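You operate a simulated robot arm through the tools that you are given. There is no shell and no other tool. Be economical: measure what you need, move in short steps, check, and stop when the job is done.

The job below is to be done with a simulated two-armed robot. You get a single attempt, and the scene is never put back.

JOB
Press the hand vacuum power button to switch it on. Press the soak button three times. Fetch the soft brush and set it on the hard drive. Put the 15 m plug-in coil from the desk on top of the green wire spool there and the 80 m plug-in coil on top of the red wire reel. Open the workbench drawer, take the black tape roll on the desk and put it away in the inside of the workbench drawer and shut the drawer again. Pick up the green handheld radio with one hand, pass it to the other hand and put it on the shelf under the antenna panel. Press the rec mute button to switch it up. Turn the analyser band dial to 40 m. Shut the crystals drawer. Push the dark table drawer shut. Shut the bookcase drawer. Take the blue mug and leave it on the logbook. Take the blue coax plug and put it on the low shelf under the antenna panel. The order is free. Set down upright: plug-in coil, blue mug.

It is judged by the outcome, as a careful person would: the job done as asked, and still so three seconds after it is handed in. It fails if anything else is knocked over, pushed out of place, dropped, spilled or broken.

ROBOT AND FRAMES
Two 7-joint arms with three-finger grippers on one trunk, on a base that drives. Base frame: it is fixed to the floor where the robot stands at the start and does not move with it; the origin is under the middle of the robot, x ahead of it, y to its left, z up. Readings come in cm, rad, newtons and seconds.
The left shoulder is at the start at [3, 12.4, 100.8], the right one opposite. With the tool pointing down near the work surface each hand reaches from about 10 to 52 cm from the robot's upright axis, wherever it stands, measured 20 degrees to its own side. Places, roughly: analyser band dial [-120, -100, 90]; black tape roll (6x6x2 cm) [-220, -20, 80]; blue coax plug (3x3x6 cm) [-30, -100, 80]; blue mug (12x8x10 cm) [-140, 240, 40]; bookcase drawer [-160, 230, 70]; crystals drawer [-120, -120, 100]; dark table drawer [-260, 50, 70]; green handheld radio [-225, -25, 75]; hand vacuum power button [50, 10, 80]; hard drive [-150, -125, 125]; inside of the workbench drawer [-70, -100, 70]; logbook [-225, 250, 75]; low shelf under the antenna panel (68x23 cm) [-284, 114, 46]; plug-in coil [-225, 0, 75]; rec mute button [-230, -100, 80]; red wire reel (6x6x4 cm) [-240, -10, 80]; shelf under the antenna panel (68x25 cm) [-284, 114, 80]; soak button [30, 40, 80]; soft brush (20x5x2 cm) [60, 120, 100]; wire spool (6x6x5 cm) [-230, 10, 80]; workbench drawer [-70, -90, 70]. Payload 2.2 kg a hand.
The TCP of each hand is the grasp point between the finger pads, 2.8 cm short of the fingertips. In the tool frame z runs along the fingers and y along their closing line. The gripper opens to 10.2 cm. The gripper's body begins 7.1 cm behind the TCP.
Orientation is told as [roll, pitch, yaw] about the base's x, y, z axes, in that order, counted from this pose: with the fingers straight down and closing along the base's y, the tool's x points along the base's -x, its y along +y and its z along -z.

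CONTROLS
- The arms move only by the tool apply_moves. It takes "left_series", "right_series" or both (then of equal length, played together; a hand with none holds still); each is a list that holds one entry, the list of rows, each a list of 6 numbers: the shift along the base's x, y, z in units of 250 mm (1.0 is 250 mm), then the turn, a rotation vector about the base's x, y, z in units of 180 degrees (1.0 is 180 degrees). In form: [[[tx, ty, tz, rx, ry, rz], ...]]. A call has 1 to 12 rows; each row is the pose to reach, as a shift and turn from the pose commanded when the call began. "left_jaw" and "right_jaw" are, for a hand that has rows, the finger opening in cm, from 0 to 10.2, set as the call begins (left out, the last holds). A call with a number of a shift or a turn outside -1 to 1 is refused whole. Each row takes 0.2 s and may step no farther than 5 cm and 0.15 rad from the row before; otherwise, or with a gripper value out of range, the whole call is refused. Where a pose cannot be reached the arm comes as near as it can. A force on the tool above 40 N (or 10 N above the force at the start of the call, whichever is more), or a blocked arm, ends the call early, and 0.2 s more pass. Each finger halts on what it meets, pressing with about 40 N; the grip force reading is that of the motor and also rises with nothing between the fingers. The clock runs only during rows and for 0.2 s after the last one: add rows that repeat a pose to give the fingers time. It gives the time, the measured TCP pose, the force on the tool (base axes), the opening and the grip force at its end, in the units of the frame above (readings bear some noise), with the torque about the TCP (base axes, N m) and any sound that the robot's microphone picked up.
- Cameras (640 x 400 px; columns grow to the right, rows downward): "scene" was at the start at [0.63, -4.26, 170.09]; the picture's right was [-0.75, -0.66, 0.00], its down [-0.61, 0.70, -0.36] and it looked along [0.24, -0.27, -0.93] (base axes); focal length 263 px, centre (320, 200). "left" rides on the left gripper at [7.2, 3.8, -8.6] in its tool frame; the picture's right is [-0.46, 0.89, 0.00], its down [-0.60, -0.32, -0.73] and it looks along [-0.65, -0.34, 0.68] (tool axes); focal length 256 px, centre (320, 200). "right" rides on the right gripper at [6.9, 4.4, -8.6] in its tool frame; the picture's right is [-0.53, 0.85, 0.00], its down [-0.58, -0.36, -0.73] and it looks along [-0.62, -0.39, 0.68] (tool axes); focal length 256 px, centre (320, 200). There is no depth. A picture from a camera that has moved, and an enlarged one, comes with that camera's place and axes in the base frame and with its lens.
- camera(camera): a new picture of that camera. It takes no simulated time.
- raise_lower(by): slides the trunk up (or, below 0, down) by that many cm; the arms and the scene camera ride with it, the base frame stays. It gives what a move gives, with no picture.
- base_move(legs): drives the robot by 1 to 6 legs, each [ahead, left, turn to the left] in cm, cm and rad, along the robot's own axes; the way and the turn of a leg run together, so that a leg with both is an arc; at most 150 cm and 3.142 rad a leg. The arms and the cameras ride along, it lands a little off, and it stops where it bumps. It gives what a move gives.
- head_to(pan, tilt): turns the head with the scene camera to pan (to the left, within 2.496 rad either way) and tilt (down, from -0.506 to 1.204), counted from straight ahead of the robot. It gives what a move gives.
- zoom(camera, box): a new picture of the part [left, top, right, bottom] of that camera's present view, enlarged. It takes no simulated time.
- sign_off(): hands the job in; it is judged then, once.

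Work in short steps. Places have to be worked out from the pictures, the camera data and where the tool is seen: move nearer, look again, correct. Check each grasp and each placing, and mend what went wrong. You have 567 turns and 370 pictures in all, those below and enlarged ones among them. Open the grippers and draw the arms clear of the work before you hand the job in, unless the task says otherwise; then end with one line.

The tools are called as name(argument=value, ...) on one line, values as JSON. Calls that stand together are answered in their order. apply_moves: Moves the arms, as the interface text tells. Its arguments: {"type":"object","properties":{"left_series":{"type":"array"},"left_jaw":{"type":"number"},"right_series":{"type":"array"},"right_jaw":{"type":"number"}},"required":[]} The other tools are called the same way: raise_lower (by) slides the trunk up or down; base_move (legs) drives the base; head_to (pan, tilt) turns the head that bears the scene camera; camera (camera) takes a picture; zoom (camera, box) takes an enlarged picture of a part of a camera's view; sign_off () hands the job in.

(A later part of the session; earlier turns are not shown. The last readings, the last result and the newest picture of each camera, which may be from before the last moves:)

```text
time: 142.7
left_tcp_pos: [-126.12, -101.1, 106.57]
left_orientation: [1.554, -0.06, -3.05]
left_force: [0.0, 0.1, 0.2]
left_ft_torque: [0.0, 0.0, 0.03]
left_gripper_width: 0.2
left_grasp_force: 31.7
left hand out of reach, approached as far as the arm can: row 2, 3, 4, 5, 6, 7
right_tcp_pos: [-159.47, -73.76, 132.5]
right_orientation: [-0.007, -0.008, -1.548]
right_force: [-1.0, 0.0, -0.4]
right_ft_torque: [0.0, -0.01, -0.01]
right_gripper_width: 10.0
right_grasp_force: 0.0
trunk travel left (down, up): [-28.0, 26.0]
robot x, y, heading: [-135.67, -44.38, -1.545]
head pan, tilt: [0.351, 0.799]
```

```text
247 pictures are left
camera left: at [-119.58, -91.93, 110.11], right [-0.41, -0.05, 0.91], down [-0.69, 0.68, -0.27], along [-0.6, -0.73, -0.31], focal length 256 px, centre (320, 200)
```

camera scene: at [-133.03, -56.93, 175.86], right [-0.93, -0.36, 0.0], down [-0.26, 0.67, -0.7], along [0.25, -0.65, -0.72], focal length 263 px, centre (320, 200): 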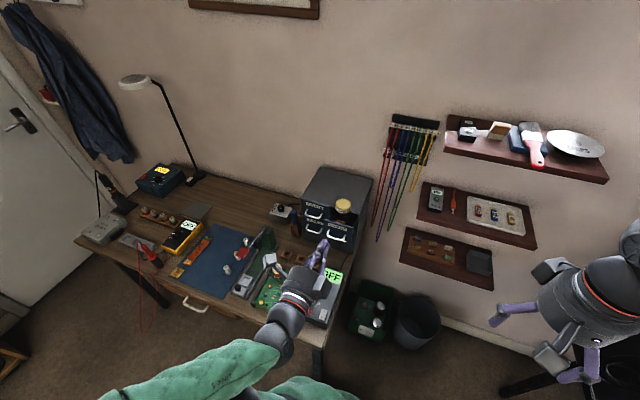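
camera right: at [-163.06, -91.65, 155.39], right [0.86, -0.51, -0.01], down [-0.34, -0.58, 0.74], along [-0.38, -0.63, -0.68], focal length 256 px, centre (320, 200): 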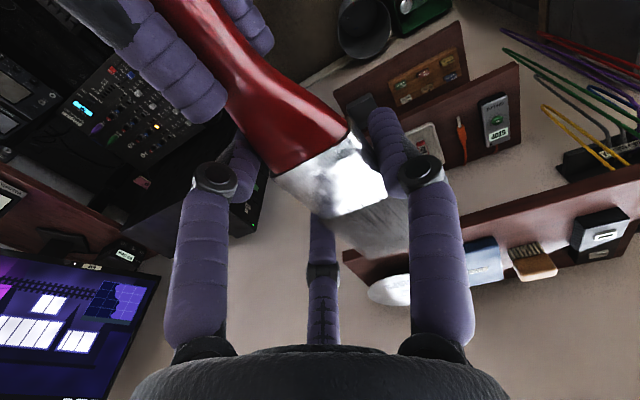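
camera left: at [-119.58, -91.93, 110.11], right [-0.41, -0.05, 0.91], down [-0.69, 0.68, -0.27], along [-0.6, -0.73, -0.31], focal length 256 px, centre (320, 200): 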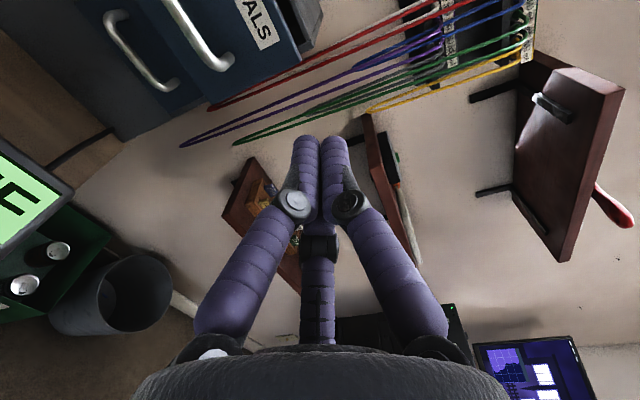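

X is limited by the wrist roll; shift the base left 8 cm instead.

base_move(legs=[[0, 8.5, 0]])

camera(camera="left")

zoom(camera="scene", box=[240, 150, 400, 250])

```text
time: 143.7
left_tcp_pos: [-117.44, -100.7, 106.61]
left_orientation: [1.549, -0.059, -3.048]
left_force: [-0.4, -0.1, 0.2]
left_ft_torque: [0.03, -0.01, -0.02]
left_gripper_width: 0.21
left_grasp_force: 31.0
right_tcp_pos: [-150.71, -73.57, 132.45]
right_orientation: [-0.01, -0.007, -1.545]
right_force: [-0.2, 0.0, -0.3]
right_ft_torque: [0.01, 0.07, 0.01]
right_gripper_width: 9.97
right_grasp_force: 0.1
trunk travel left (down, up): [-28.0, 26.0]
robot x, y, heading: [-127.72, -44.55, -1.545]
head pan, tilt: [0.351, 0.799]
```

```text
246 pictures are left
camera left: at [-110.84, -91.6, 110.09], right [-0.41, -0.05, 0.91], down [-0.69, 0.68, -0.27], along [-0.6, -0.74, -0.31], focal length 256 px, centre (320, 200)
```

left: 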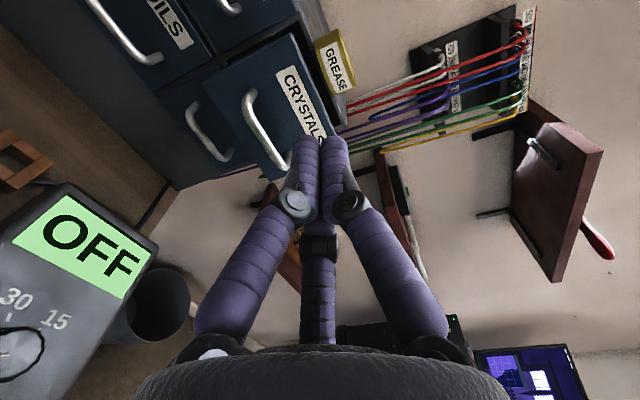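

```text
4.00 times, centred on (320, 200) of scene
camera zoom: at [-124.49, -48.67, 175.86], right [-0.93, -0.37, 0.0], down [-0.26, 0.67, -0.7], along [0.25, -0.65, -0.72], focal length 1053 px, centre (320, 200)
```

zoom: 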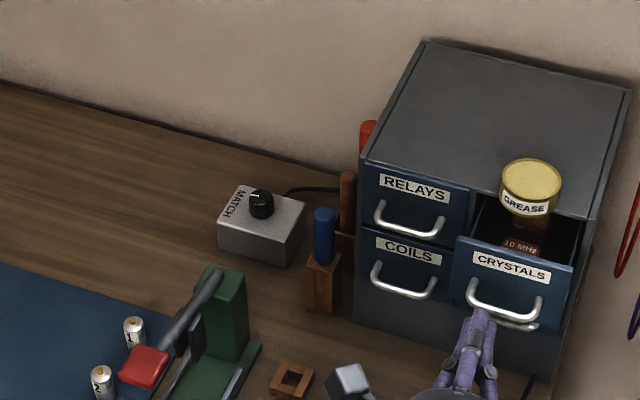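

Label at (-117.8, -114, 102.7). Lower 4 cm, then approach.

apply_moves(left_series=[[[0, 0, -0.08, 0, 0, 0], [0, -0.02, -0.15, 0, 0, 0], [0, -0.04, -0.15, 0, 0, 0]]])

camera(camera="left")

```text
time: 144.5
left_tcp_pos: [-118.75, -101.28, 103.27]
left_orientation: [1.551, -0.059, -3.042]
left_force: [0.9, 0.3, 0.3]
left_ft_torque: [0.04, 0.01, -0.01]
left_gripper_width: 0.21
left_grasp_force: 31.6
left hand out of reach, approached as far as the arm can: row 1, 2, 3
right_tcp_pos: [-150.87, -73.4, 132.34]
right_orientation: [-0.007, -0.008, -1.545]
right_force: [-0.3, 0.6, -0.1]
right_ft_torque: [0.01, -0.02, 0.02]
right_gripper_width: 9.99
right_grasp_force: 0.1
trunk travel left (down, up): [-28.0, 26.0]
robot x, y, heading: [-127.49, -44.22, -1.547]
head pan, tilt: [0.351, 0.799]
```

```text
244 pictures are left
camera left: at [-112.08, -91.97, 106.79], right [-0.41, -0.06, 0.91], down [-0.69, 0.67, -0.27], along [-0.6, -0.74, -0.31], focal length 256 px, centre (320, 200)
```

left: 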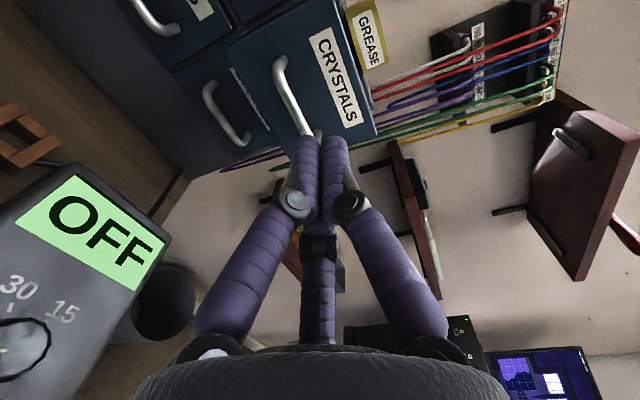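

The tool axis now points at the label. Push forward in steps.

apply_moves(left_series=[[[0, -0.14, 0, 0, 0, 0], [0, -0.28, 0, 0, 0, 0], [0, -0.36, 0, 0, 0, 0], [0, -0.42, 0, 0, 0, 0], [0, -0.47, 0, 0, 0, 0], [0, -0.52, 0, 0, 0, 0]]])

camera(camera="left")

zoom(camera="scene", box=[240, 150, 400, 250])

```text
time: 145.9
left_tcp_pos: [-118.98, -111.9, 103.55]
left_orientation: [1.547, -0.059, -3.04]
left_force: [-0.7, -0.1, 0.0]
left_ft_torque: [0.01, 0.02, 0.0]
left_gripper_width: 0.23
left_grasp_force: 31.7
left hand out of reach, approached as far as the arm can: row 2, 3, 4, 5, 6
right_tcp_pos: [-150.92, -73.59, 132.44]
right_orientation: [-0.007, -0.006, -1.545]
right_force: [-0.5, -0.2, -0.3]
right_ft_torque: [-0.02, 0.01, 0.01]
right_gripper_width: 9.99
right_grasp_force: 0.1
trunk travel left (down, up): [-28.0, 26.0]
robot x, y, heading: [-127.59, -44.12, -1.549]
head pan, tilt: [0.351, 0.799]
```

```text
243 pictures are left
camera left: at [-112.39, -102.56, 107.05], right [-0.41, -0.06, 0.91], down [-0.69, 0.67, -0.26], along [-0.6, -0.74, -0.32], focal length 256 px, centre (320, 200)
```

left: 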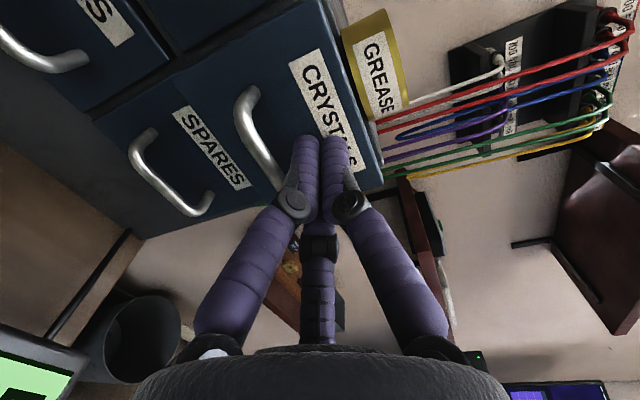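

```text
4.00 times, centred on (320, 200) of scene
camera zoom: at [-124.69, -48.65, 175.86], right [-0.93, -0.37, 0.0], down [-0.26, 0.67, -0.7], along [0.26, -0.65, -0.72], focal length 1053 px, centre (320, 200)
```

zoom: 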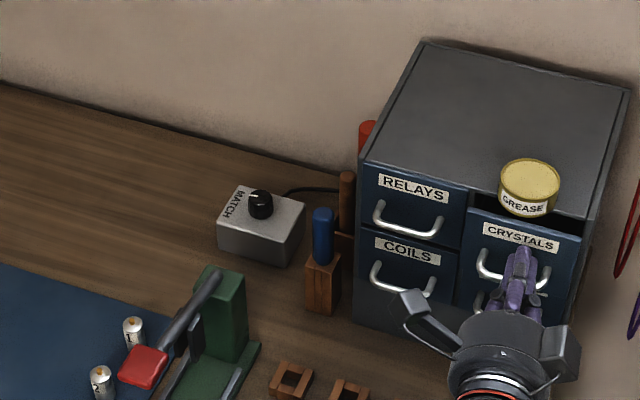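

The drawer is nearly shut; the arm is at its reach. Use the base to push ~2.5 cm more.

base_move(legs=[[2.5, 0, 0]])

zoom(camera="scene", box=[240, 150, 400, 250])

```text
time: 146.8
left_tcp_pos: [-118.97, -114.35, 103.41]
left_orientation: [1.546, -0.057, -3.04]
left_force: [0.5, -0.5, -0.2]
left_ft_torque: [-0.02, -0.01, -0.01]
left_gripper_width: 0.22
left_grasp_force: 31.5
right_tcp_pos: [-150.82, -76.1, 132.46]
right_orientation: [-0.008, -0.008, -1.548]
right_force: [0.6, 0.0, -0.3]
right_ft_torque: [0.05, 0.01, 0.02]
right_gripper_width: 10.01
right_grasp_force: 0.0
trunk travel left (down, up): [-28.0, 26.0]
robot x, y, heading: [-127.78, -46.36, -1.548]
head pan, tilt: [0.351, 0.799]
```

```text
4.00 times, centred on (320, 200) of scene
camera zoom: at [-124.66, -51.36, 175.85], right [-0.93, -0.37, 0.0], down [-0.26, 0.67, -0.7], along [0.26, -0.65, -0.72], focal length 1053 px, centre (320, 200)
```

zoom: 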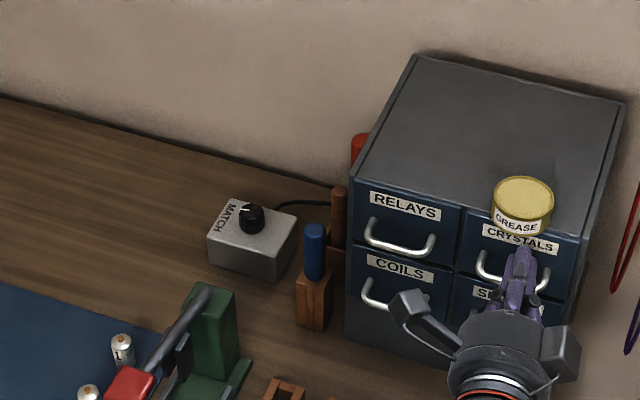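

base_move(legs=[[1.5, 0, 0]])

zoom(camera="scene", box=[260, 160, 388, 240])

```text
time: 147.7
left_tcp_pos: [-118.98, -115.24, 103.54]
left_orientation: [1.554, -0.058, -3.04]
left_force: [0.6, 8.1, 3.4]
left_ft_torque: [-0.06, 0.04, -0.06]
left_gripper_width: 0.22
left_grasp_force: 31.7
right_tcp_pos: [-150.74, -77.3, 132.43]
right_orientation: [-0.006, -0.009, -1.546]
right_force: [0.1, -0.9, -0.3]
right_ft_torque: [-0.02, -0.01, 0.0]
right_gripper_width: 10.01
right_grasp_force: 0.1
trunk travel left (down, up): [-28.0, 26.0]
robot x, y, heading: [-127.34, -48.22, -1.546]
head pan, tilt: [0.351, 0.799]
stopped in leg 1: the force on the tool passed its limit at 73 N (the readings are from after the stop); the commanded pose is now the measured one
```

```text
5.00 times, centred on (324, 200) of scene
camera zoom: at [-124.58, -52.35, 175.86], right [-0.93, -0.37, 0.0], down [-0.26, 0.67, -0.7], along [0.26, -0.65, -0.72], focal length 1316 px, centre (300, 200)
```

zoom: 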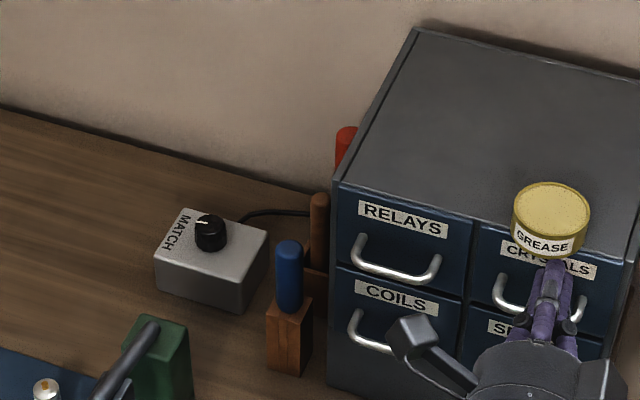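

Crystals drawer shut (contact at stop). Back off and look at the analyser.

base_move(legs=[[-16, 0, 0]])

head_to(pan=0.1, tilt=0.85)

camera(camera="scene")

```text
time: 149.1
left_tcp_pos: [-117.78, -98.49, 103.06]
left_orientation: [1.544, -0.063, -3.049]
left_force: [2.2, 1.2, -1.0]
left_ft_torque: [-0.1, -0.01, -0.15]
left_gripper_width: 0.21
left_grasp_force: 31.3
right_tcp_pos: [-149.06, -60.22, 132.29]
right_orientation: [-0.013, 0.002, -1.554]
right_force: [1.0, -0.3, -1.0]
right_ft_torque: [0.09, 0.1, -0.02]
right_gripper_width: 10.01
right_grasp_force: 0.1
trunk travel left (down, up): [-28.0, 26.0]
robot x, y, heading: [-126.12, -30.11, -1.557]
head pan, tilt: [0.351, 0.799]
```

```text
time: 149.8
left_tcp_pos: [-117.67, -97.97, 103.42]
left_orientation: [1.549, -0.065, -3.047]
left_force: [1.3, -0.3, 0.4]
left_ft_torque: [-0.03, 0.0, -0.05]
left_gripper_width: 0.24
left_grasp_force: 31.4
right_tcp_pos: [-149.03, -59.43, 132.41]
right_orientation: [-0.014, -0.001, -1.552]
right_force: [0.6, -0.6, -0.2]
right_ft_torque: [0.07, 0.05, 0.0]
right_gripper_width: 9.98
right_grasp_force: 0.1
trunk travel left (down, up): [-28.0, 26.0]
robot x, y, heading: [-126.06, -30.29, -1.554]
head pan, tilt: [0.099, 0.85]
```

```text
239 pictures are left
camera scene: at [-125.08, -36.51, 175.54], right [-0.99, -0.11, 0.0], down [-0.09, 0.75, -0.65], along [0.07, -0.65, -0.76], focal length 263 px, centre (320, 200)
```

scene: 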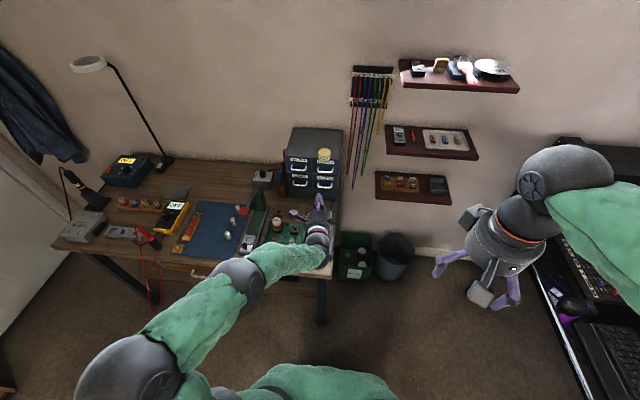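

Restore the left hand to tool-down: raise and rotate back.

apply_moves(left_series=[[[0, 0.05, 0.1, 0.042, 0, 0], [0, 0.1, 0.2, 0.084, 0, 0], [0, 0.15, 0.3, 0.126, 0, 0], [0, 0.2, 0.4, 0.168, 0, 0], [0, 0.25, 0.5, 0.21, 0, 0], [0, 0.3, 0.6, 0.252, 0, 0], [0, 0.35, 0.64, 0.294, 0, 0], [0, 0.4, 0.68, 0.336, 0, 0], [0, 0.45, 0.7, 0.378, 0, 0], [0, 0.5, 0.7, 0.42, 0, 0], [0, 0.55, 0.7, 0.462, 0, 0], [0, 0.6, 0.7, 0.49, 0, 0]]])

```text
time: 152.4
left_tcp_pos: [-118.08, -82.67, 121.29]
left_orientation: [0.014, 0.09, -3.077]
left_force: [0.5, 0.1, 0.0]
left_ft_torque: [0.0, 0.0, 0.03]
left_gripper_width: 0.21
left_grasp_force: 31.9
right_tcp_pos: [-149.57, -59.08, 132.55]
right_orientation: [-0.011, -0.007, -1.554]
right_force: [-0.7, 0.2, -0.6]
right_ft_torque: [-0.01, -0.01, -0.02]
right_gripper_width: 9.99
right_grasp_force: 0.1
trunk travel left (down, up): [-28.0, 26.0]
robot x, y, heading: [-126.02, -30.3, -1.561]
head pan, tilt: [0.099, 0.85]
```

Now rotate about z by +90° to the natural yaw.

apply_moves(left_series=[[[0, 0.02, 0, 0, 0, 0.045], [0, 0.04, 0, 0, 0, 0.09], [0, 0.06, 0, 0, 0, 0.135], [0, 0.08, 0, 0, 0, 0.18], [0, 0.1, 0, 0, 0, 0.225], [0, 0.12, 0, 0, 0, 0.27], [0, 0.14, 0, 0, 0, 0.315], [0, 0.16, 0, 0, 0, 0.36], [0, 0.18, 0, 0, 0, 0.405], [0, 0.2, 0, 0, 0, 0.45], [0, 0.2, 0, 0, 0, 0.485]]])

head_to(pan=0.1, tilt=0.95)

camera(camera="scene")

```text
time: 154.8
left_tcp_pos: [-118.09, -77.76, 121.24]
left_orientation: [0.02, 0.09, -1.551]
left_force: [0.4, 0.6, -0.4]
left_ft_torque: [-0.01, 0.03, -0.02]
left_gripper_width: 0.23
left_grasp_force: 31.5
right_tcp_pos: [-149.44, -59.06, 132.44]
right_orientation: [-0.011, -0.008, -1.555]
right_force: [-0.1, 1.5, -0.9]
right_ft_torque: [0.02, -0.01, 0.01]
right_gripper_width: 9.98
right_grasp_force: 0.0
trunk travel left (down, up): [-28.0, 26.0]
robot x, y, heading: [-125.95, -30.3, -1.56]
head pan, tilt: [0.099, 0.85]
```

```text
time: 155.5
left_tcp_pos: [-118.19, -77.66, 121.22]
left_orientation: [0.021, 0.09, -1.553]
left_force: [0.0, -0.3, 0.3]
left_ft_torque: [0.02, -0.02, 0.01]
left_gripper_width: 0.19
left_grasp_force: 31.6
right_tcp_pos: [-149.52, -59.04, 132.46]
right_orientation: [-0.01, -0.007, -1.555]
right_force: [0.1, -0.9, -0.5]
right_ft_torque: [0.02, 0.03, -0.01]
right_gripper_width: 10.01
right_grasp_force: 0.1
trunk travel left (down, up): [-28.0, 26.0]
robot x, y, heading: [-126.06, -30.07, -1.557]
head pan, tilt: [0.099, 0.949]
```

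```text
238 pictures are left
camera scene: at [-125.56, -35.61, 174.81], right [-0.99, -0.11, 0.0], down [-0.09, 0.81, -0.58], along [0.07, -0.57, -0.82], focal length 263 px, centre (320, 200)
```

scene: 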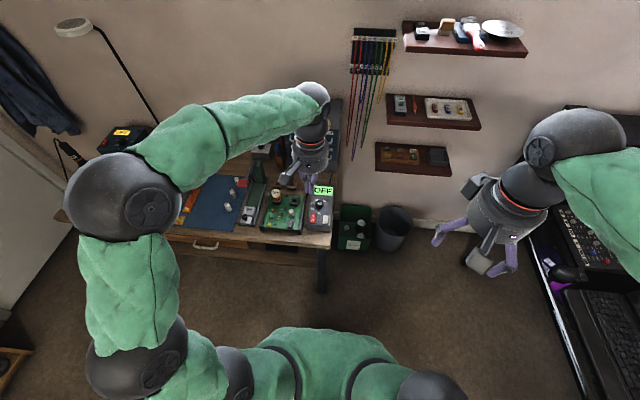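

apply_moves(left_series=[[[0, -0.05, 0, -0.006, -0.029, 0], [0, -0.15, 0, -0.006, -0.029, 0], [0, -0.25, 0, -0.006, -0.029, 0]]])

camera(camera="left")

zoom(camera="scene", box=[256, 160, 352, 220])

```text
time: 156.3
left_tcp_pos: [-118.19, -84.14, 121.1]
left_orientation: [0.115, 0.07, -1.545]
left_force: [-0.8, -0.6, -0.5]
left_ft_torque: [-0.04, 0.01, -0.01]
left_gripper_width: 0.21
left_grasp_force: 30.5
right_tcp_pos: [-149.49, -59.08, 132.56]
right_orientation: [-0.01, -0.006, -1.554]
right_force: [0.0, -0.2, -0.3]
right_ft_torque: [0.01, -0.01, 0.02]
right_gripper_width: 10.01
right_grasp_force: 0.1
trunk travel left (down, up): [-28.0, 26.0]
robot x, y, heading: [-126.7, -30.15, -1.562]
head pan, tilt: [0.099, 0.949]
```

```text
237 pictures are left
camera left: at [-115.59, -77.38, 130.6], right [0.89, -0.45, 0.07], down [-0.38, -0.66, 0.65], along [-0.25, -0.6, -0.76], focal length 256 px, centre (320, 200)
```

left: 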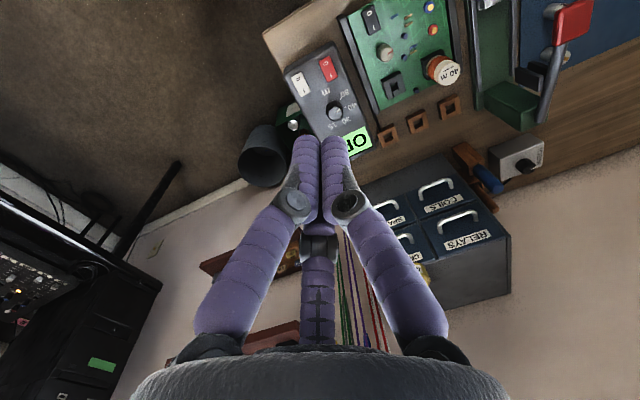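

```text
6.67 times, centred on (304, 190) of scene
camera zoom: at [-125.6, -35.73, 174.8], right [-0.99, -0.11, 0.0], down [-0.09, 0.81, -0.58], along [0.07, -0.57, -0.82], focal length 1754 px, centre (427, 267)
```

zoom: 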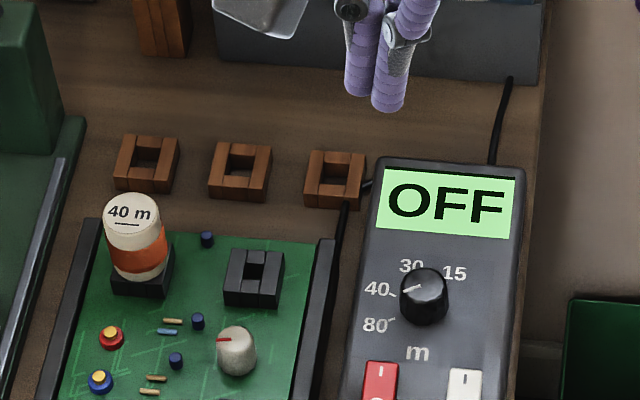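

Correct the tilt and look closely at the dial.

apply_moves(left_series=[[[0, 0.1, 0, -0.011, 0.018, 0], [0, 0.2, 0, -0.022, 0.037, 0], [0, 0.2, 0, -0.022, 0.037, 0]]])

zoom(camera="scene", box=[308, 190, 332, 215])

zoom(camera="left", box=[260, 30, 420, 180])

```text
time: 157.1
left_tcp_pos: [-117.96, -78.94, 121.15]
left_orientation: [-0.006, 0.003, -1.551]
left_force: [0.9, 0.7, 0.3]
left_ft_torque: [0.03, 0.01, -0.01]
left_gripper_width: 0.22
left_grasp_force: 32.1
right_tcp_pos: [-149.45, -59.17, 132.44]
right_orientation: [-0.011, -0.005, -1.556]
right_force: [-0.2, -0.3, 0.3]
right_ft_torque: [0.0, 0.03, -0.01]
right_gripper_width: 10.0
right_grasp_force: 0.0
trunk travel left (down, up): [-28.0, 26.0]
robot x, y, heading: [-126.23, -30.11, -1.559]
head pan, tilt: [0.099, 0.949]
```

```text
16.00 times, centred on (320, 202) of scene
camera zoom: at [-125.57, -35.7, 174.8], right [-0.99, -0.11, 0.0], down [-0.09, 0.81, -0.58], along [0.07, -0.57, -0.82], focal length 4211 px, centre (320, 160)
```

zoom: 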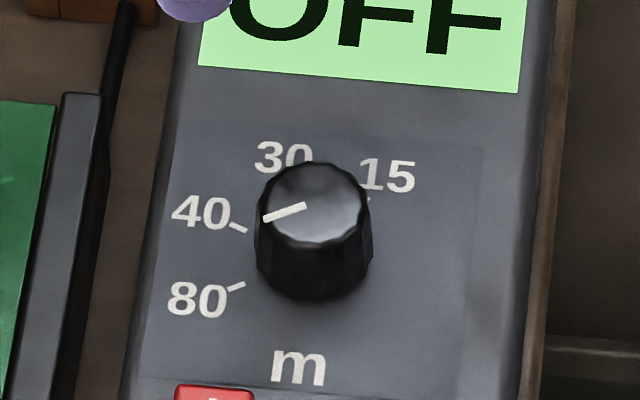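

```text
2.67 times, centred on (340, 105) of left
camera zoom: at [-114.36, -71.57, 129.75], right [0.9, -0.45, -0.01], down [-0.3, -0.61, 0.73], along [-0.33, -0.65, -0.68], focal length 683 px, centre (267, 453)
```

zoom: 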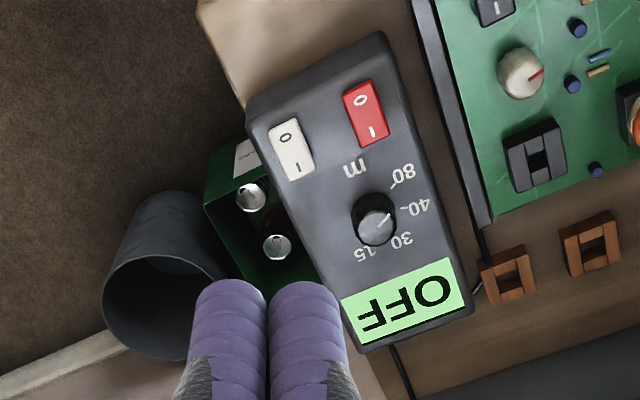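

zoom(camera="left", box=[380, 90, 428, 130])

```text
10.00 times, centred on (404, 110) of left
camera zoom: at [-114.36, -71.57, 129.75], right [0.9, -0.45, -0.01], down [-0.3, -0.61, 0.73], along [-0.33, -0.65, -0.68], focal length 2560 px, centre (-520, 1100)
```

zoom: 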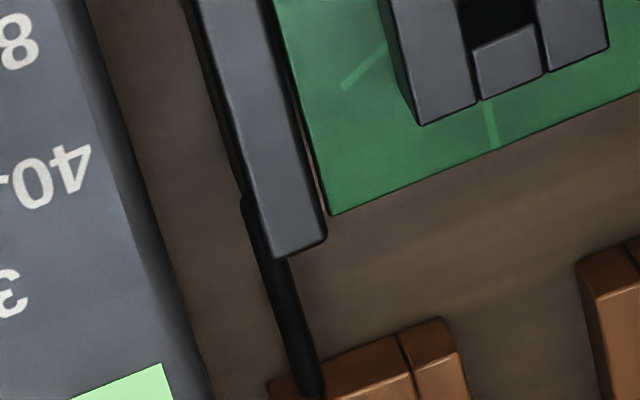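

zoom(camera="left", box=[336, 93, 384, 123])

```text
13.33 times, centred on (360, 108) of left
camera zoom: at [-114.36, -71.57, 129.75], right [0.9, -0.45, -0.01], down [-0.3, -0.61, 0.73], along [-0.33, -0.65, -0.68], focal length 3413 px, centre (-213, 1427)
```

zoom: 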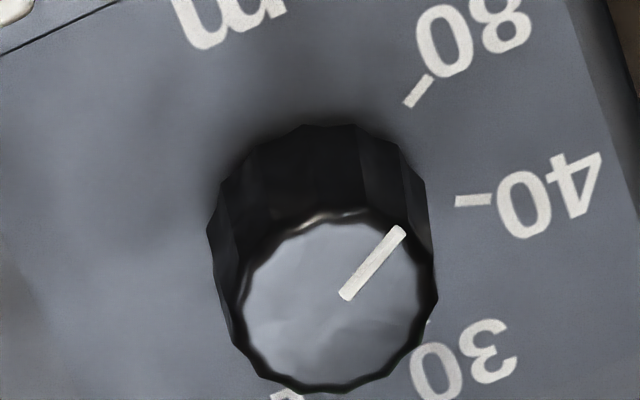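

The pointer is parallel to the 80 tick, so the dial is on 80; it needs ~47° clockwise (from above) to 40. Knob at (-118.2, -95, 88). Drive ahead 18 cm to bring it within tool-down reach.

base_move(legs=[[18, 0, 0]])

apply_moves(left_series=[[[0, 0, -0.1, 0, 0, 0.045], [0, 0, -0.25, 0, 0, 0.09], [0, 0, -0.4, 0, 0, 0.13], [0, 0, -0.55, 0, 0, 0.13], [0, 0, -0.7, 0, 0, 0.13], [0, 0, -0.8, 0, 0, 0.13]]], left_jaw=5)

camera(camera="left")

head_to(pan=0.25, tilt=1.1)

camera(camera="scene")

```text
time: 158.6
left_tcp_pos: [-117.66, -97.07, 120.97]
left_orientation: [-0.007, 0.005, -1.549]
left_force: [0.3, 0.0, -0.2]
left_ft_torque: [0.0, -0.01, 0.0]
left_gripper_width: 0.22
left_grasp_force: 31.3
right_tcp_pos: [-149.31, -77.19, 132.36]
right_orientation: [-0.011, -0.005, -1.556]
right_force: [-1.1, -1.3, -0.5]
right_ft_torque: [0.05, 0.03, -0.02]
right_gripper_width: 9.98
right_grasp_force: 0.1
trunk travel left (down, up): [-28.0, 26.0]
robot x, y, heading: [-125.68, -48.14, -1.557]
head pan, tilt: [0.099, 0.949]
```

```text
time: 160.0
left_tcp_pos: [-117.72, -97.08, 100.97]
left_orientation: [-0.006, 0.003, -1.14]
left_force: [-0.6, 0.6, 0.7]
left_ft_torque: [-0.02, -0.02, -0.03]
left_gripper_width: 5.0
left_grasp_force: 0.1
right_tcp_pos: [-149.12, -77.09, 132.49]
right_orientation: [-0.013, -0.006, -1.555]
right_force: [-0.6, -0.2, 0.7]
right_ft_torque: [0.03, 0.05, -0.01]
right_gripper_width: 10.0
right_grasp_force: 0.1
trunk travel left (down, up): [-28.0, 26.0]
robot x, y, heading: [-126.24, -48.5, -1.553]
head pan, tilt: [0.099, 0.949]
```

```text
231 pictures are left
camera left: at [-117.24, -88.77, 109.57], right [1.0, -0.05, -0.01], down [-0.03, -0.68, 0.73], along [-0.04, -0.73, -0.68], focal length 256 px, centre (320, 200)
```

left: 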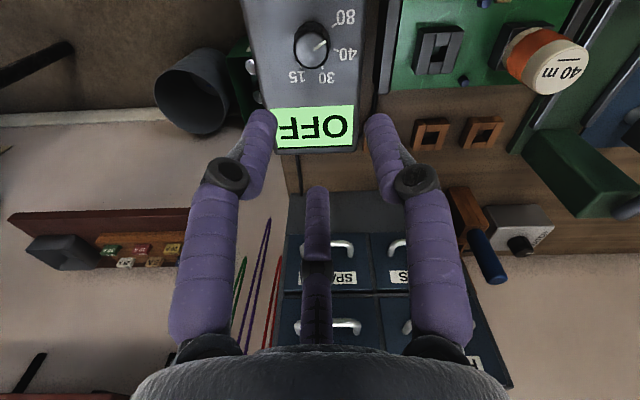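

```text
time: 160.7
left_tcp_pos: [-117.8, -96.98, 101.13]
left_orientation: [-0.008, 0.002, -1.141]
left_force: [-0.5, -0.1, 0.5]
left_ft_torque: [0.0, 0.01, 0.01]
left_gripper_width: 4.99
left_grasp_force: 0.0
right_tcp_pos: [-149.17, -77.04, 132.38]
right_orientation: [-0.011, -0.007, -1.556]
right_force: [0.7, 0.1, 0.0]
right_ft_torque: [0.0, 0.01, 0.0]
right_gripper_width: 9.99
right_grasp_force: 0.0
trunk travel left (down, up): [-28.0, 26.0]
robot x, y, heading: [-125.7, -48.32, -1.562]
head pan, tilt: [0.25, 1.1]
```

```text
230 pictures are left
camera scene: at [-124.37, -51.42, 173.69], right [-0.97, -0.26, 0.0], down [-0.23, 0.86, -0.45], along [0.12, -0.44, -0.89], focal length 263 px, centre (320, 200)
```

scene: 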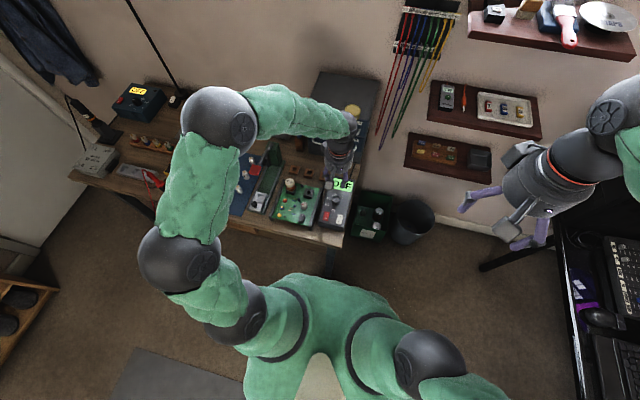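

Knob confirmed at (-118.3, -95.05). Align and lower to just above it.

apply_moves(left_series=[[[-0.022, 0.079, 0, 0, 0, 0], [-0.022, 0.079, -0.16, 0, 0, 0], [-0.022, 0.079, -0.3, 0, 0, 0], [-0.022, 0.079, -0.3, 0, 0, 0]]])

camera(camera="left")

```text
time: 161.7
left_tcp_pos: [-118.36, -95.03, 93.58]
left_orientation: [-0.006, 0.002, -1.139]
left_force: [-0.2, -0.3, 0.4]
left_ft_torque: [0.01, 0.03, 0.0]
left_gripper_width: 4.97
left_grasp_force: 0.0
right_tcp_pos: [-149.19, -77.24, 132.43]
right_orientation: [-0.012, -0.006, -1.555]
right_force: [0.4, -0.2, -0.4]
right_ft_torque: [0.02, 0.0, 0.02]
right_gripper_width: 10.0
right_grasp_force: 0.1
trunk travel left (down, up): [-28.0, 26.0]
robot x, y, heading: [-126.32, -48.28, -1.555]
head pan, tilt: [0.25, 1.1]
```

```text
229 pictures are left
camera left: at [-117.8, -86.79, 102.16], right [1.0, -0.05, -0.01], down [-0.03, -0.68, 0.73], along [-0.04, -0.73, -0.68], focal length 256 px, centre (320, 200)
```

left: 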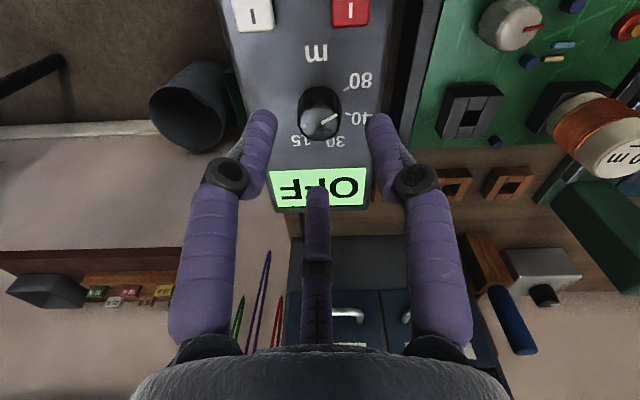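

Centred. Descend and grip the knob.

apply_moves(left_series=[[[0, 0, -0.06, 0, 0, 0], [0, 0, -0.12, 0, 0, 0], [0, 0, -0.155, 0, 0, 0], [0, 0, -0.155, 0, 0, 0]]])

apply_moves(left_series=[[[0, 0, 0, 0, 0, 0], [0, 0, 0, 0, 0, 0], [0, 0, 0, 0, 0, 0]]], left_jaw=0)

camera(camera="left")

```text
time: 162.7
left_tcp_pos: [-118.23, -94.71, 89.77]
left_orientation: [-0.009, 0.0, -1.14]
left_force: [-0.6, 0.2, 0.5]
left_ft_torque: [-0.01, 0.0, -0.02]
left_gripper_width: 5.02
left_grasp_force: 0.1
right_tcp_pos: [-149.24, -77.1, 132.48]
right_orientation: [-0.011, -0.007, -1.554]
right_force: [-0.2, 0.0, 0.7]
right_ft_torque: [-0.01, 0.01, 0.02]
right_gripper_width: 10.0
right_grasp_force: 0.1
trunk travel left (down, up): [-28.0, 26.0]
robot x, y, heading: [-126.23, -48.28, -1.553]
head pan, tilt: [0.25, 1.1]
```

```text
time: 163.5
left_tcp_pos: [-118.27, -95.4, 89.89]
left_orientation: [-0.013, -0.004, -1.138]
left_force: [-4.3, -24.3, 8.2]
left_ft_torque: [-0.81, 0.34, 0.01]
left_gripper_width: 2.73
left_grasp_force: 40.2
right_tcp_pos: [-149.19, -77.37, 132.41]
right_orientation: [-0.011, -0.005, -1.557]
right_force: [0.5, 0.1, 0.2]
right_ft_torque: [-0.02, 0.01, 0.0]
right_gripper_width: 10.03
right_grasp_force: 0.0
trunk travel left (down, up): [-28.0, 26.0]
robot x, y, heading: [-125.68, -48.09, -1.554]
head pan, tilt: [0.25, 1.1]
```

```text
228 pictures are left
camera left: at [-117.8, -87.11, 98.45], right [1.0, -0.05, -0.01], down [-0.03, -0.68, 0.74], along [-0.04, -0.74, -0.68], focal length 256 px, centre (320, 200)
```

left: 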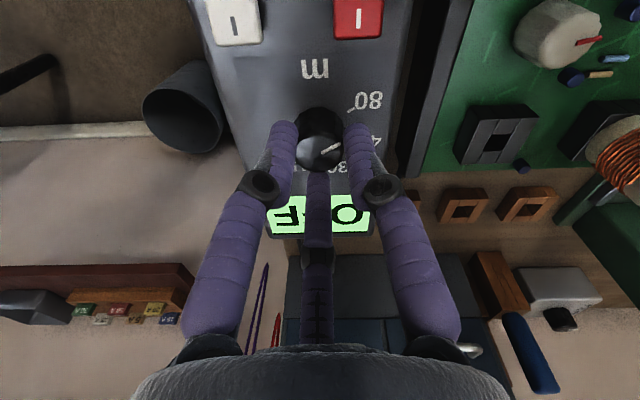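

Gripped (2.7 cm). Turn clockwise 48° in steps.

apply_moves(left_series=[[[0, 0, 0, 0, 0, -0.044], [0, 0, 0, 0, 0, -0.088], [0, 0, 0, 0, 0, -0.132], [0, 0, 0, 0, 0, -0.176], [0, 0, 0, 0, 0, -0.22], [0, 0, 0, 0, 0, -0.264], [0, 0, 0, 0, 0, -0.264]]])

camera(camera="left")

```text
time: 165.1
left_tcp_pos: [-118.33, -95.48, 89.87]
left_orientation: [-0.005, -0.006, -1.968]
left_force: [-11.9, -28.0, 16.3]
left_ft_torque: [-0.66, 0.26, 0.01]
left_gripper_width: 2.66
left_grasp_force: 45.0
right_tcp_pos: [-149.25, -77.27, 132.24]
right_orientation: [-0.011, -0.005, -1.554]
right_force: [-0.4, 0.2, 0.1]
right_ft_torque: [0.02, 0.02, -0.04]
right_gripper_width: 9.98
right_grasp_force: 0.0
trunk travel left (down, up): [-28.0, 26.0]
robot x, y, heading: [-125.95, -48.43, -1.555]
head pan, tilt: [0.25, 1.1]
```

```text
227 pictures are left
camera left: at [-112.03, -90.15, 98.42], right [0.64, -0.77, 0.0], down [-0.52, -0.43, 0.74], along [-0.57, -0.47, -0.68], focal length 256 px, centre (320, 200)
```

left: 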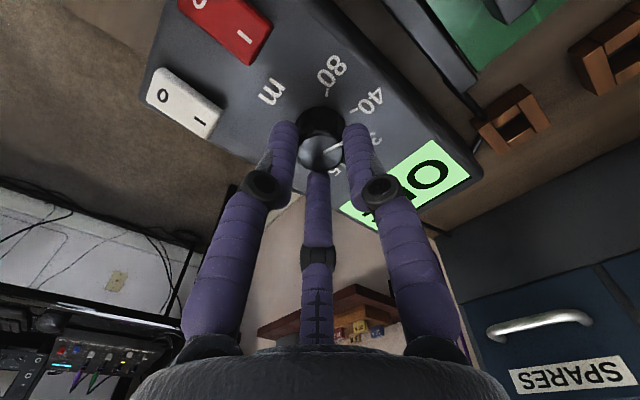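

Release, lift, and inspect the pointer.

apply_moves(left_series=[[[0, 0, 0, 0, 0, 0], [0, 0, 0, 0, 0, 0], [0, 0, 0.1, 0, 0, 0], [0, 0, 0.25, 0, 0, 0], [0, 0, 0.4, 0, 0, 0]]], left_jaw=5)

zoom(camera="left", box=[240, 20, 400, 120])

```text
time: 166.3
left_tcp_pos: [-118.39, -94.83, 99.69]
left_orientation: [-0.007, 0.004, -1.97]
left_force: [-0.6, -0.4, 0.2]
left_ft_torque: [0.0, -0.02, 0.02]
left_gripper_width: 5.03
left_grasp_force: 0.1
right_tcp_pos: [-149.18, -76.96, 132.38]
right_orientation: [-0.011, -0.008, -1.555]
right_force: [-0.2, 0.0, -0.3]
right_ft_torque: [0.0, -0.01, 0.01]
right_gripper_width: 10.02
right_grasp_force: 0.0
trunk travel left (down, up): [-28.0, 26.0]
robot x, y, heading: [-125.88, -48.39, -1.558]
head pan, tilt: [0.25, 1.1]
```

```text
4.00 times, centred on (320, 70) of left
camera zoom: at [-112.01, -89.62, 108.22], right [0.63, -0.77, -0.01], down [-0.52, -0.44, 0.73], along [-0.57, -0.46, -0.68], focal length 1024 px, centre (320, 720)
```

zoom: 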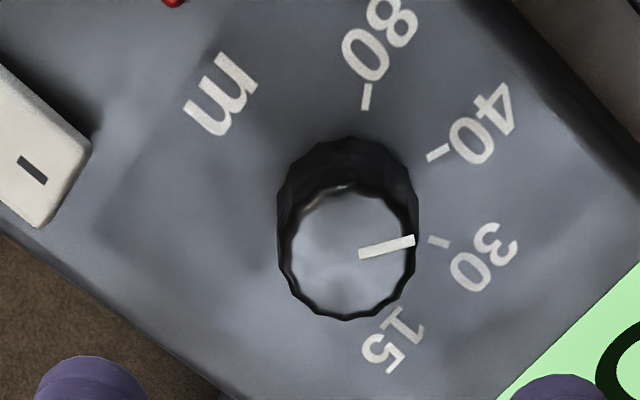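

zoom(camera="left", box=[300, 50, 364, 90])

```text
10.00 times, centred on (332, 70) of left
camera zoom: at [-112.01, -89.62, 108.22], right [0.63, -0.77, -0.01], down [-0.52, -0.44, 0.73], along [-0.57, -0.46, -0.68], focal length 2560 px, centre (200, 1500)
```

zoom: 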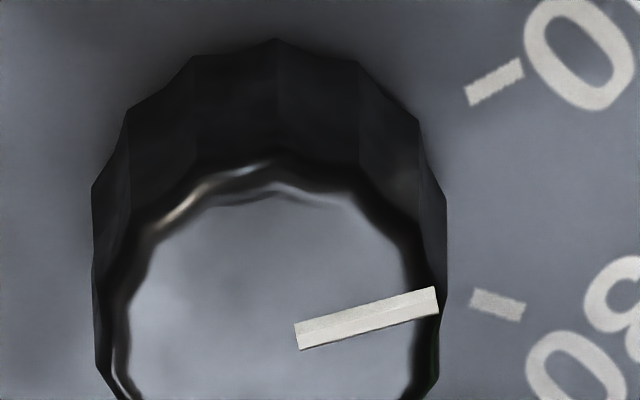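

Overshot ~11° past the 40 tick. Regrip and turn back 11°.

apply_moves(left_series=[[[0, -0.01, -0.15, 0, 0, 0], [0, -0.016, -0.3, 0, 0, 0], [0, -0.02, -0.395, 0, 0, 0], [0, -0.02, -0.395, 0, 0, 0]]])

apply_moves(left_series=[[[0, 0, 0, 0, 0, 0], [0, 0, 0, 0, 0, 0], [0, 0, 0, 0, 0, 0], [0, 0, 0, 0, 0, 0.03], [0, 0, 0, 0, 0, 0.062], [0, 0, 0, 0, 0, 0.062]]], left_jaw=0)

apply_moves(left_series=[[[0, 0, 0, 0, 0, 0], [0, 0, 0, 0, 0, 0], [0, 0, 0.1, 0, 0, 0], [0, 0, 0.25, 0, 0, 0], [0, 0, 0.4, 0, 0, 0]]], left_jaw=5)

zoom(camera="left", box=[300, 50, 364, 90])

```text
time: 167.3
left_tcp_pos: [-118.29, -95.25, 89.68]
left_orientation: [-0.007, 0.002, -1.968]
left_force: [-0.5, 0.2, -0.7]
left_ft_torque: [0.0, 0.0, -0.01]
left_gripper_width: 4.99
left_grasp_force: 0.1
right_tcp_pos: [-149.1, -77.0, 132.41]
right_orientation: [-0.011, -0.006, -1.554]
right_force: [0.4, -0.1, -0.8]
right_ft_torque: [0.01, 0.02, 0.0]
right_gripper_width: 9.97
right_grasp_force: 0.1
trunk travel left (down, up): [-28.0, 26.0]
robot x, y, heading: [-125.66, -48.31, -1.556]
head pan, tilt: [0.25, 1.1]
```

```text
time: 168.7
left_tcp_pos: [-118.35, -95.32, 89.73]
left_orientation: [-0.007, 0.005, -1.774]
left_force: [-9.6, -8.4, -6.7]
left_ft_torque: [-0.58, 0.54, 0.0]
left_gripper_width: 2.66
left_grasp_force: 44.8
right_tcp_pos: [-149.37, -77.21, 132.27]
right_orientation: [-0.012, -0.005, -1.556]
right_force: [-0.7, -0.2, 0.0]
right_ft_torque: [-0.03, -0.03, -0.01]
right_gripper_width: 10.02
right_grasp_force: 0.0
trunk travel left (down, up): [-28.0, 26.0]
robot x, y, heading: [-125.81, -48.57, -1.556]
head pan, tilt: [0.25, 1.1]
```

```text
time: 169.9
left_tcp_pos: [-118.42, -94.96, 99.94]
left_orientation: [-0.007, 0.003, -1.775]
left_force: [0.5, 0.4, 0.2]
left_ft_torque: [-0.01, -0.01, -0.01]
left_gripper_width: 4.98
left_grasp_force: 0.1
right_tcp_pos: [-149.2, -76.91, 132.52]
right_orientation: [-0.014, -0.008, -1.555]
right_force: [-0.7, -0.3, -0.3]
right_ft_torque: [-0.04, 0.02, -0.01]
right_gripper_width: 9.99
right_grasp_force: 0.0
trunk travel left (down, up): [-28.0, 26.0]
robot x, y, heading: [-125.97, -48.25, -1.557]
head pan, tilt: [0.25, 1.1]
```

```text
10.00 times, centred on (332, 70) of left
camera zoom: at [-113.15, -88.64, 108.5], right [0.77, -0.63, -0.01], down [-0.43, -0.53, 0.73], along [-0.47, -0.56, -0.68], focal length 2560 px, centre (200, 1500)
```

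zoom: 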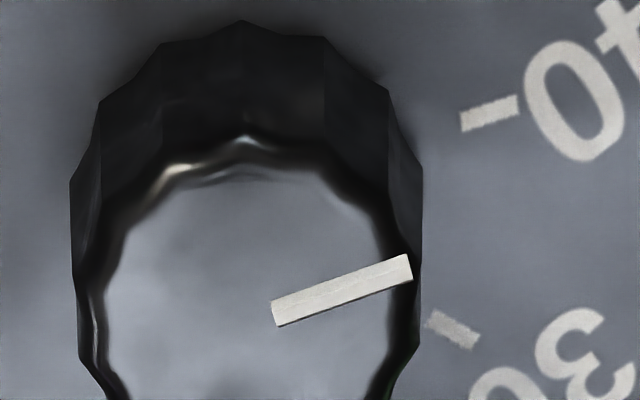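

Dial is aligned with 40 (within ~2°). Now raise the hand, back off and go to the workbench drawer.

apply_moves(left_series=[[[0, 0, 0.18, 0, 0, 0.03], [0, 0.1, 0.34, 0, 0, 0.07], [0, 0.25, 0.45, 0, 0, 0.07], [0, 0.42, 0.5, 0, 0, 0.07], [0, 0.58, 0.55, 0, 0, 0.07]]])

base_move(legs=[[-15, 0, 0], [0, 55, 0]])

head_to(pan=0.0, tilt=0.9)

camera(camera="scene")

```text
time: 171.1
left_tcp_pos: [-118.16, -80.48, 113.77]
left_orientation: [-0.008, 0.003, -1.553]
left_force: [0.2, 1.1, 0.6]
left_ft_torque: [-0.03, 0.0, 0.05]
left_gripper_width: 5.0
left_grasp_force: 0.0
right_tcp_pos: [-149.09, -76.9, 132.51]
right_orientation: [-0.014, -0.008, -1.554]
right_force: [0.6, 1.6, -0.6]
right_ft_torque: [-0.08, 0.01, -0.03]
right_gripper_width: 9.99
right_grasp_force: 0.1
trunk travel left (down, up): [-28.0, 26.0]
robot x, y, heading: [-126.16, -47.92, -1.552]
head pan, tilt: [0.25, 1.1]
```

```text
time: 173.9
left_tcp_pos: [-102.07, -70.67, 113.78]
left_orientation: [-0.02, -0.001, -1.566]
left_force: [-1.3, -1.2, 0.3]
left_ft_torque: [-0.01, -0.04, 0.02]
left_gripper_width: 4.98
left_grasp_force: 0.0
right_tcp_pos: [-132.69, -66.58, 132.84]
right_orientation: [-0.022, -0.014, -1.562]
right_force: [0.5, 0.7, -0.4]
right_ft_torque: [-0.07, 0.05, 0.03]
right_gripper_width: 10.01
right_grasp_force: 0.2
trunk travel left (down, up): [-28.0, 26.0]
robot x, y, heading: [-110.2, -38.12, -1.565]
head pan, tilt: [0.25, 1.1]
stopped in leg 2: the robot was blocked; the commanded pose is now the measured one
```

```text
time: 174.7
left_tcp_pos: [-101.95, -71.15, 113.59]
left_orientation: [-0.018, 0.004, -1.554]
left_force: [0.7, -0.6, -0.1]
left_ft_torque: [0.01, 0.07, -0.02]
left_gripper_width: 4.95
left_grasp_force: 0.0
right_tcp_pos: [-132.91, -67.72, 132.78]
right_orientation: [-0.018, -0.011, -1.551]
right_force: [0.1, -1.7, 0.1]
right_ft_torque: [0.11, 0.05, 0.02]
right_gripper_width: 10.0
right_grasp_force: 0.0
trunk travel left (down, up): [-28.0, 26.0]
robot x, y, heading: [-110.82, -38.58, -1.552]
head pan, tilt: [0.0, 0.901]
```

```text
223 pictures are left
camera scene: at [-110.68, -44.3, 175.07], right [-1.0, -0.02, 0.0], down [-0.01, 0.79, -0.62], along [0.01, -0.62, -0.79], focal length 263 px, centre (320, 200)
```

scene: 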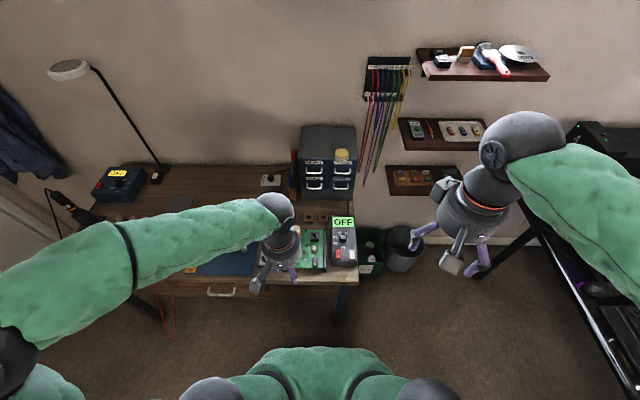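

The base was blocked. Look left/down to find the cause.

head_to(pan=1.2, tilt=1.1)

camera(camera="scene")

head_to(pan=0.6, tilt=1.0)

camera(camera="scene")

```text
time: 176.1
left_tcp_pos: [-102.32, -70.79, 113.8]
left_orientation: [-0.013, 0.0, -1.562]
left_force: [-1.3, 0.2, -0.1]
left_ft_torque: [0.01, -0.11, -0.01]
left_gripper_width: 5.0
left_grasp_force: 0.0
right_tcp_pos: [-133.1, -66.99, 132.79]
right_orientation: [-0.018, -0.013, -1.558]
right_force: [-0.2, 0.1, -0.2]
right_ft_torque: [-0.06, -0.03, -0.03]
right_gripper_width: 9.96
right_grasp_force: 0.1
trunk travel left (down, up): [-28.0, 26.0]
robot x, y, heading: [-110.51, -39.06, -1.565]
head pan, tilt: [1.201, 1.1]
```

```text
222 pictures are left
camera scene: at [-104.86, -38.38, 173.72], right [-0.35, -0.94, 0.0], down [-0.83, 0.31, -0.45], along [0.43, -0.16, -0.89], focal length 263 px, centre (320, 200)
```

scene: 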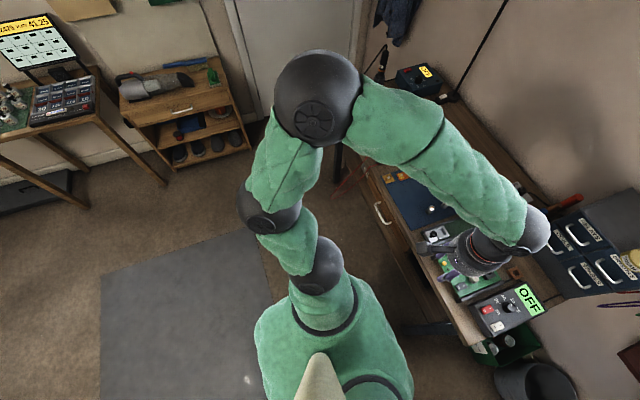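

```text
time: 177.1
left_tcp_pos: [-102.29, -70.95, 113.75]
left_orientation: [-0.013, -0.003, -1.558]
left_force: [-0.5, -0.7, 0.5]
left_ft_torque: [0.02, -0.04, -0.02]
left_gripper_width: 4.97
left_grasp_force: 0.1
right_tcp_pos: [-133.23, -67.02, 132.8]
right_orientation: [-0.018, -0.013, -1.559]
right_force: [-1.0, 0.8, -0.1]
right_ft_torque: [-0.02, -0.07, 0.03]
right_gripper_width: 10.03
right_grasp_force: 0.1
trunk travel left (down, up): [-28.0, 26.0]
robot x, y, heading: [-110.66, -38.81, -1.556]
head pan, tilt: [0.6, 1.0]
```

```text
221 pictures are left
camera scene: at [-106.79, -41.87, 174.37], right [-0.82, -0.57, 0.0], down [-0.48, 0.69, -0.54], along [0.31, -0.44, -0.84], focal length 263 px, centre (320, 200)
```

scene: 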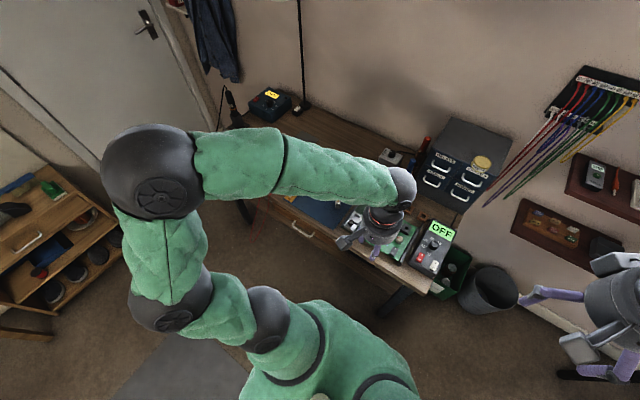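

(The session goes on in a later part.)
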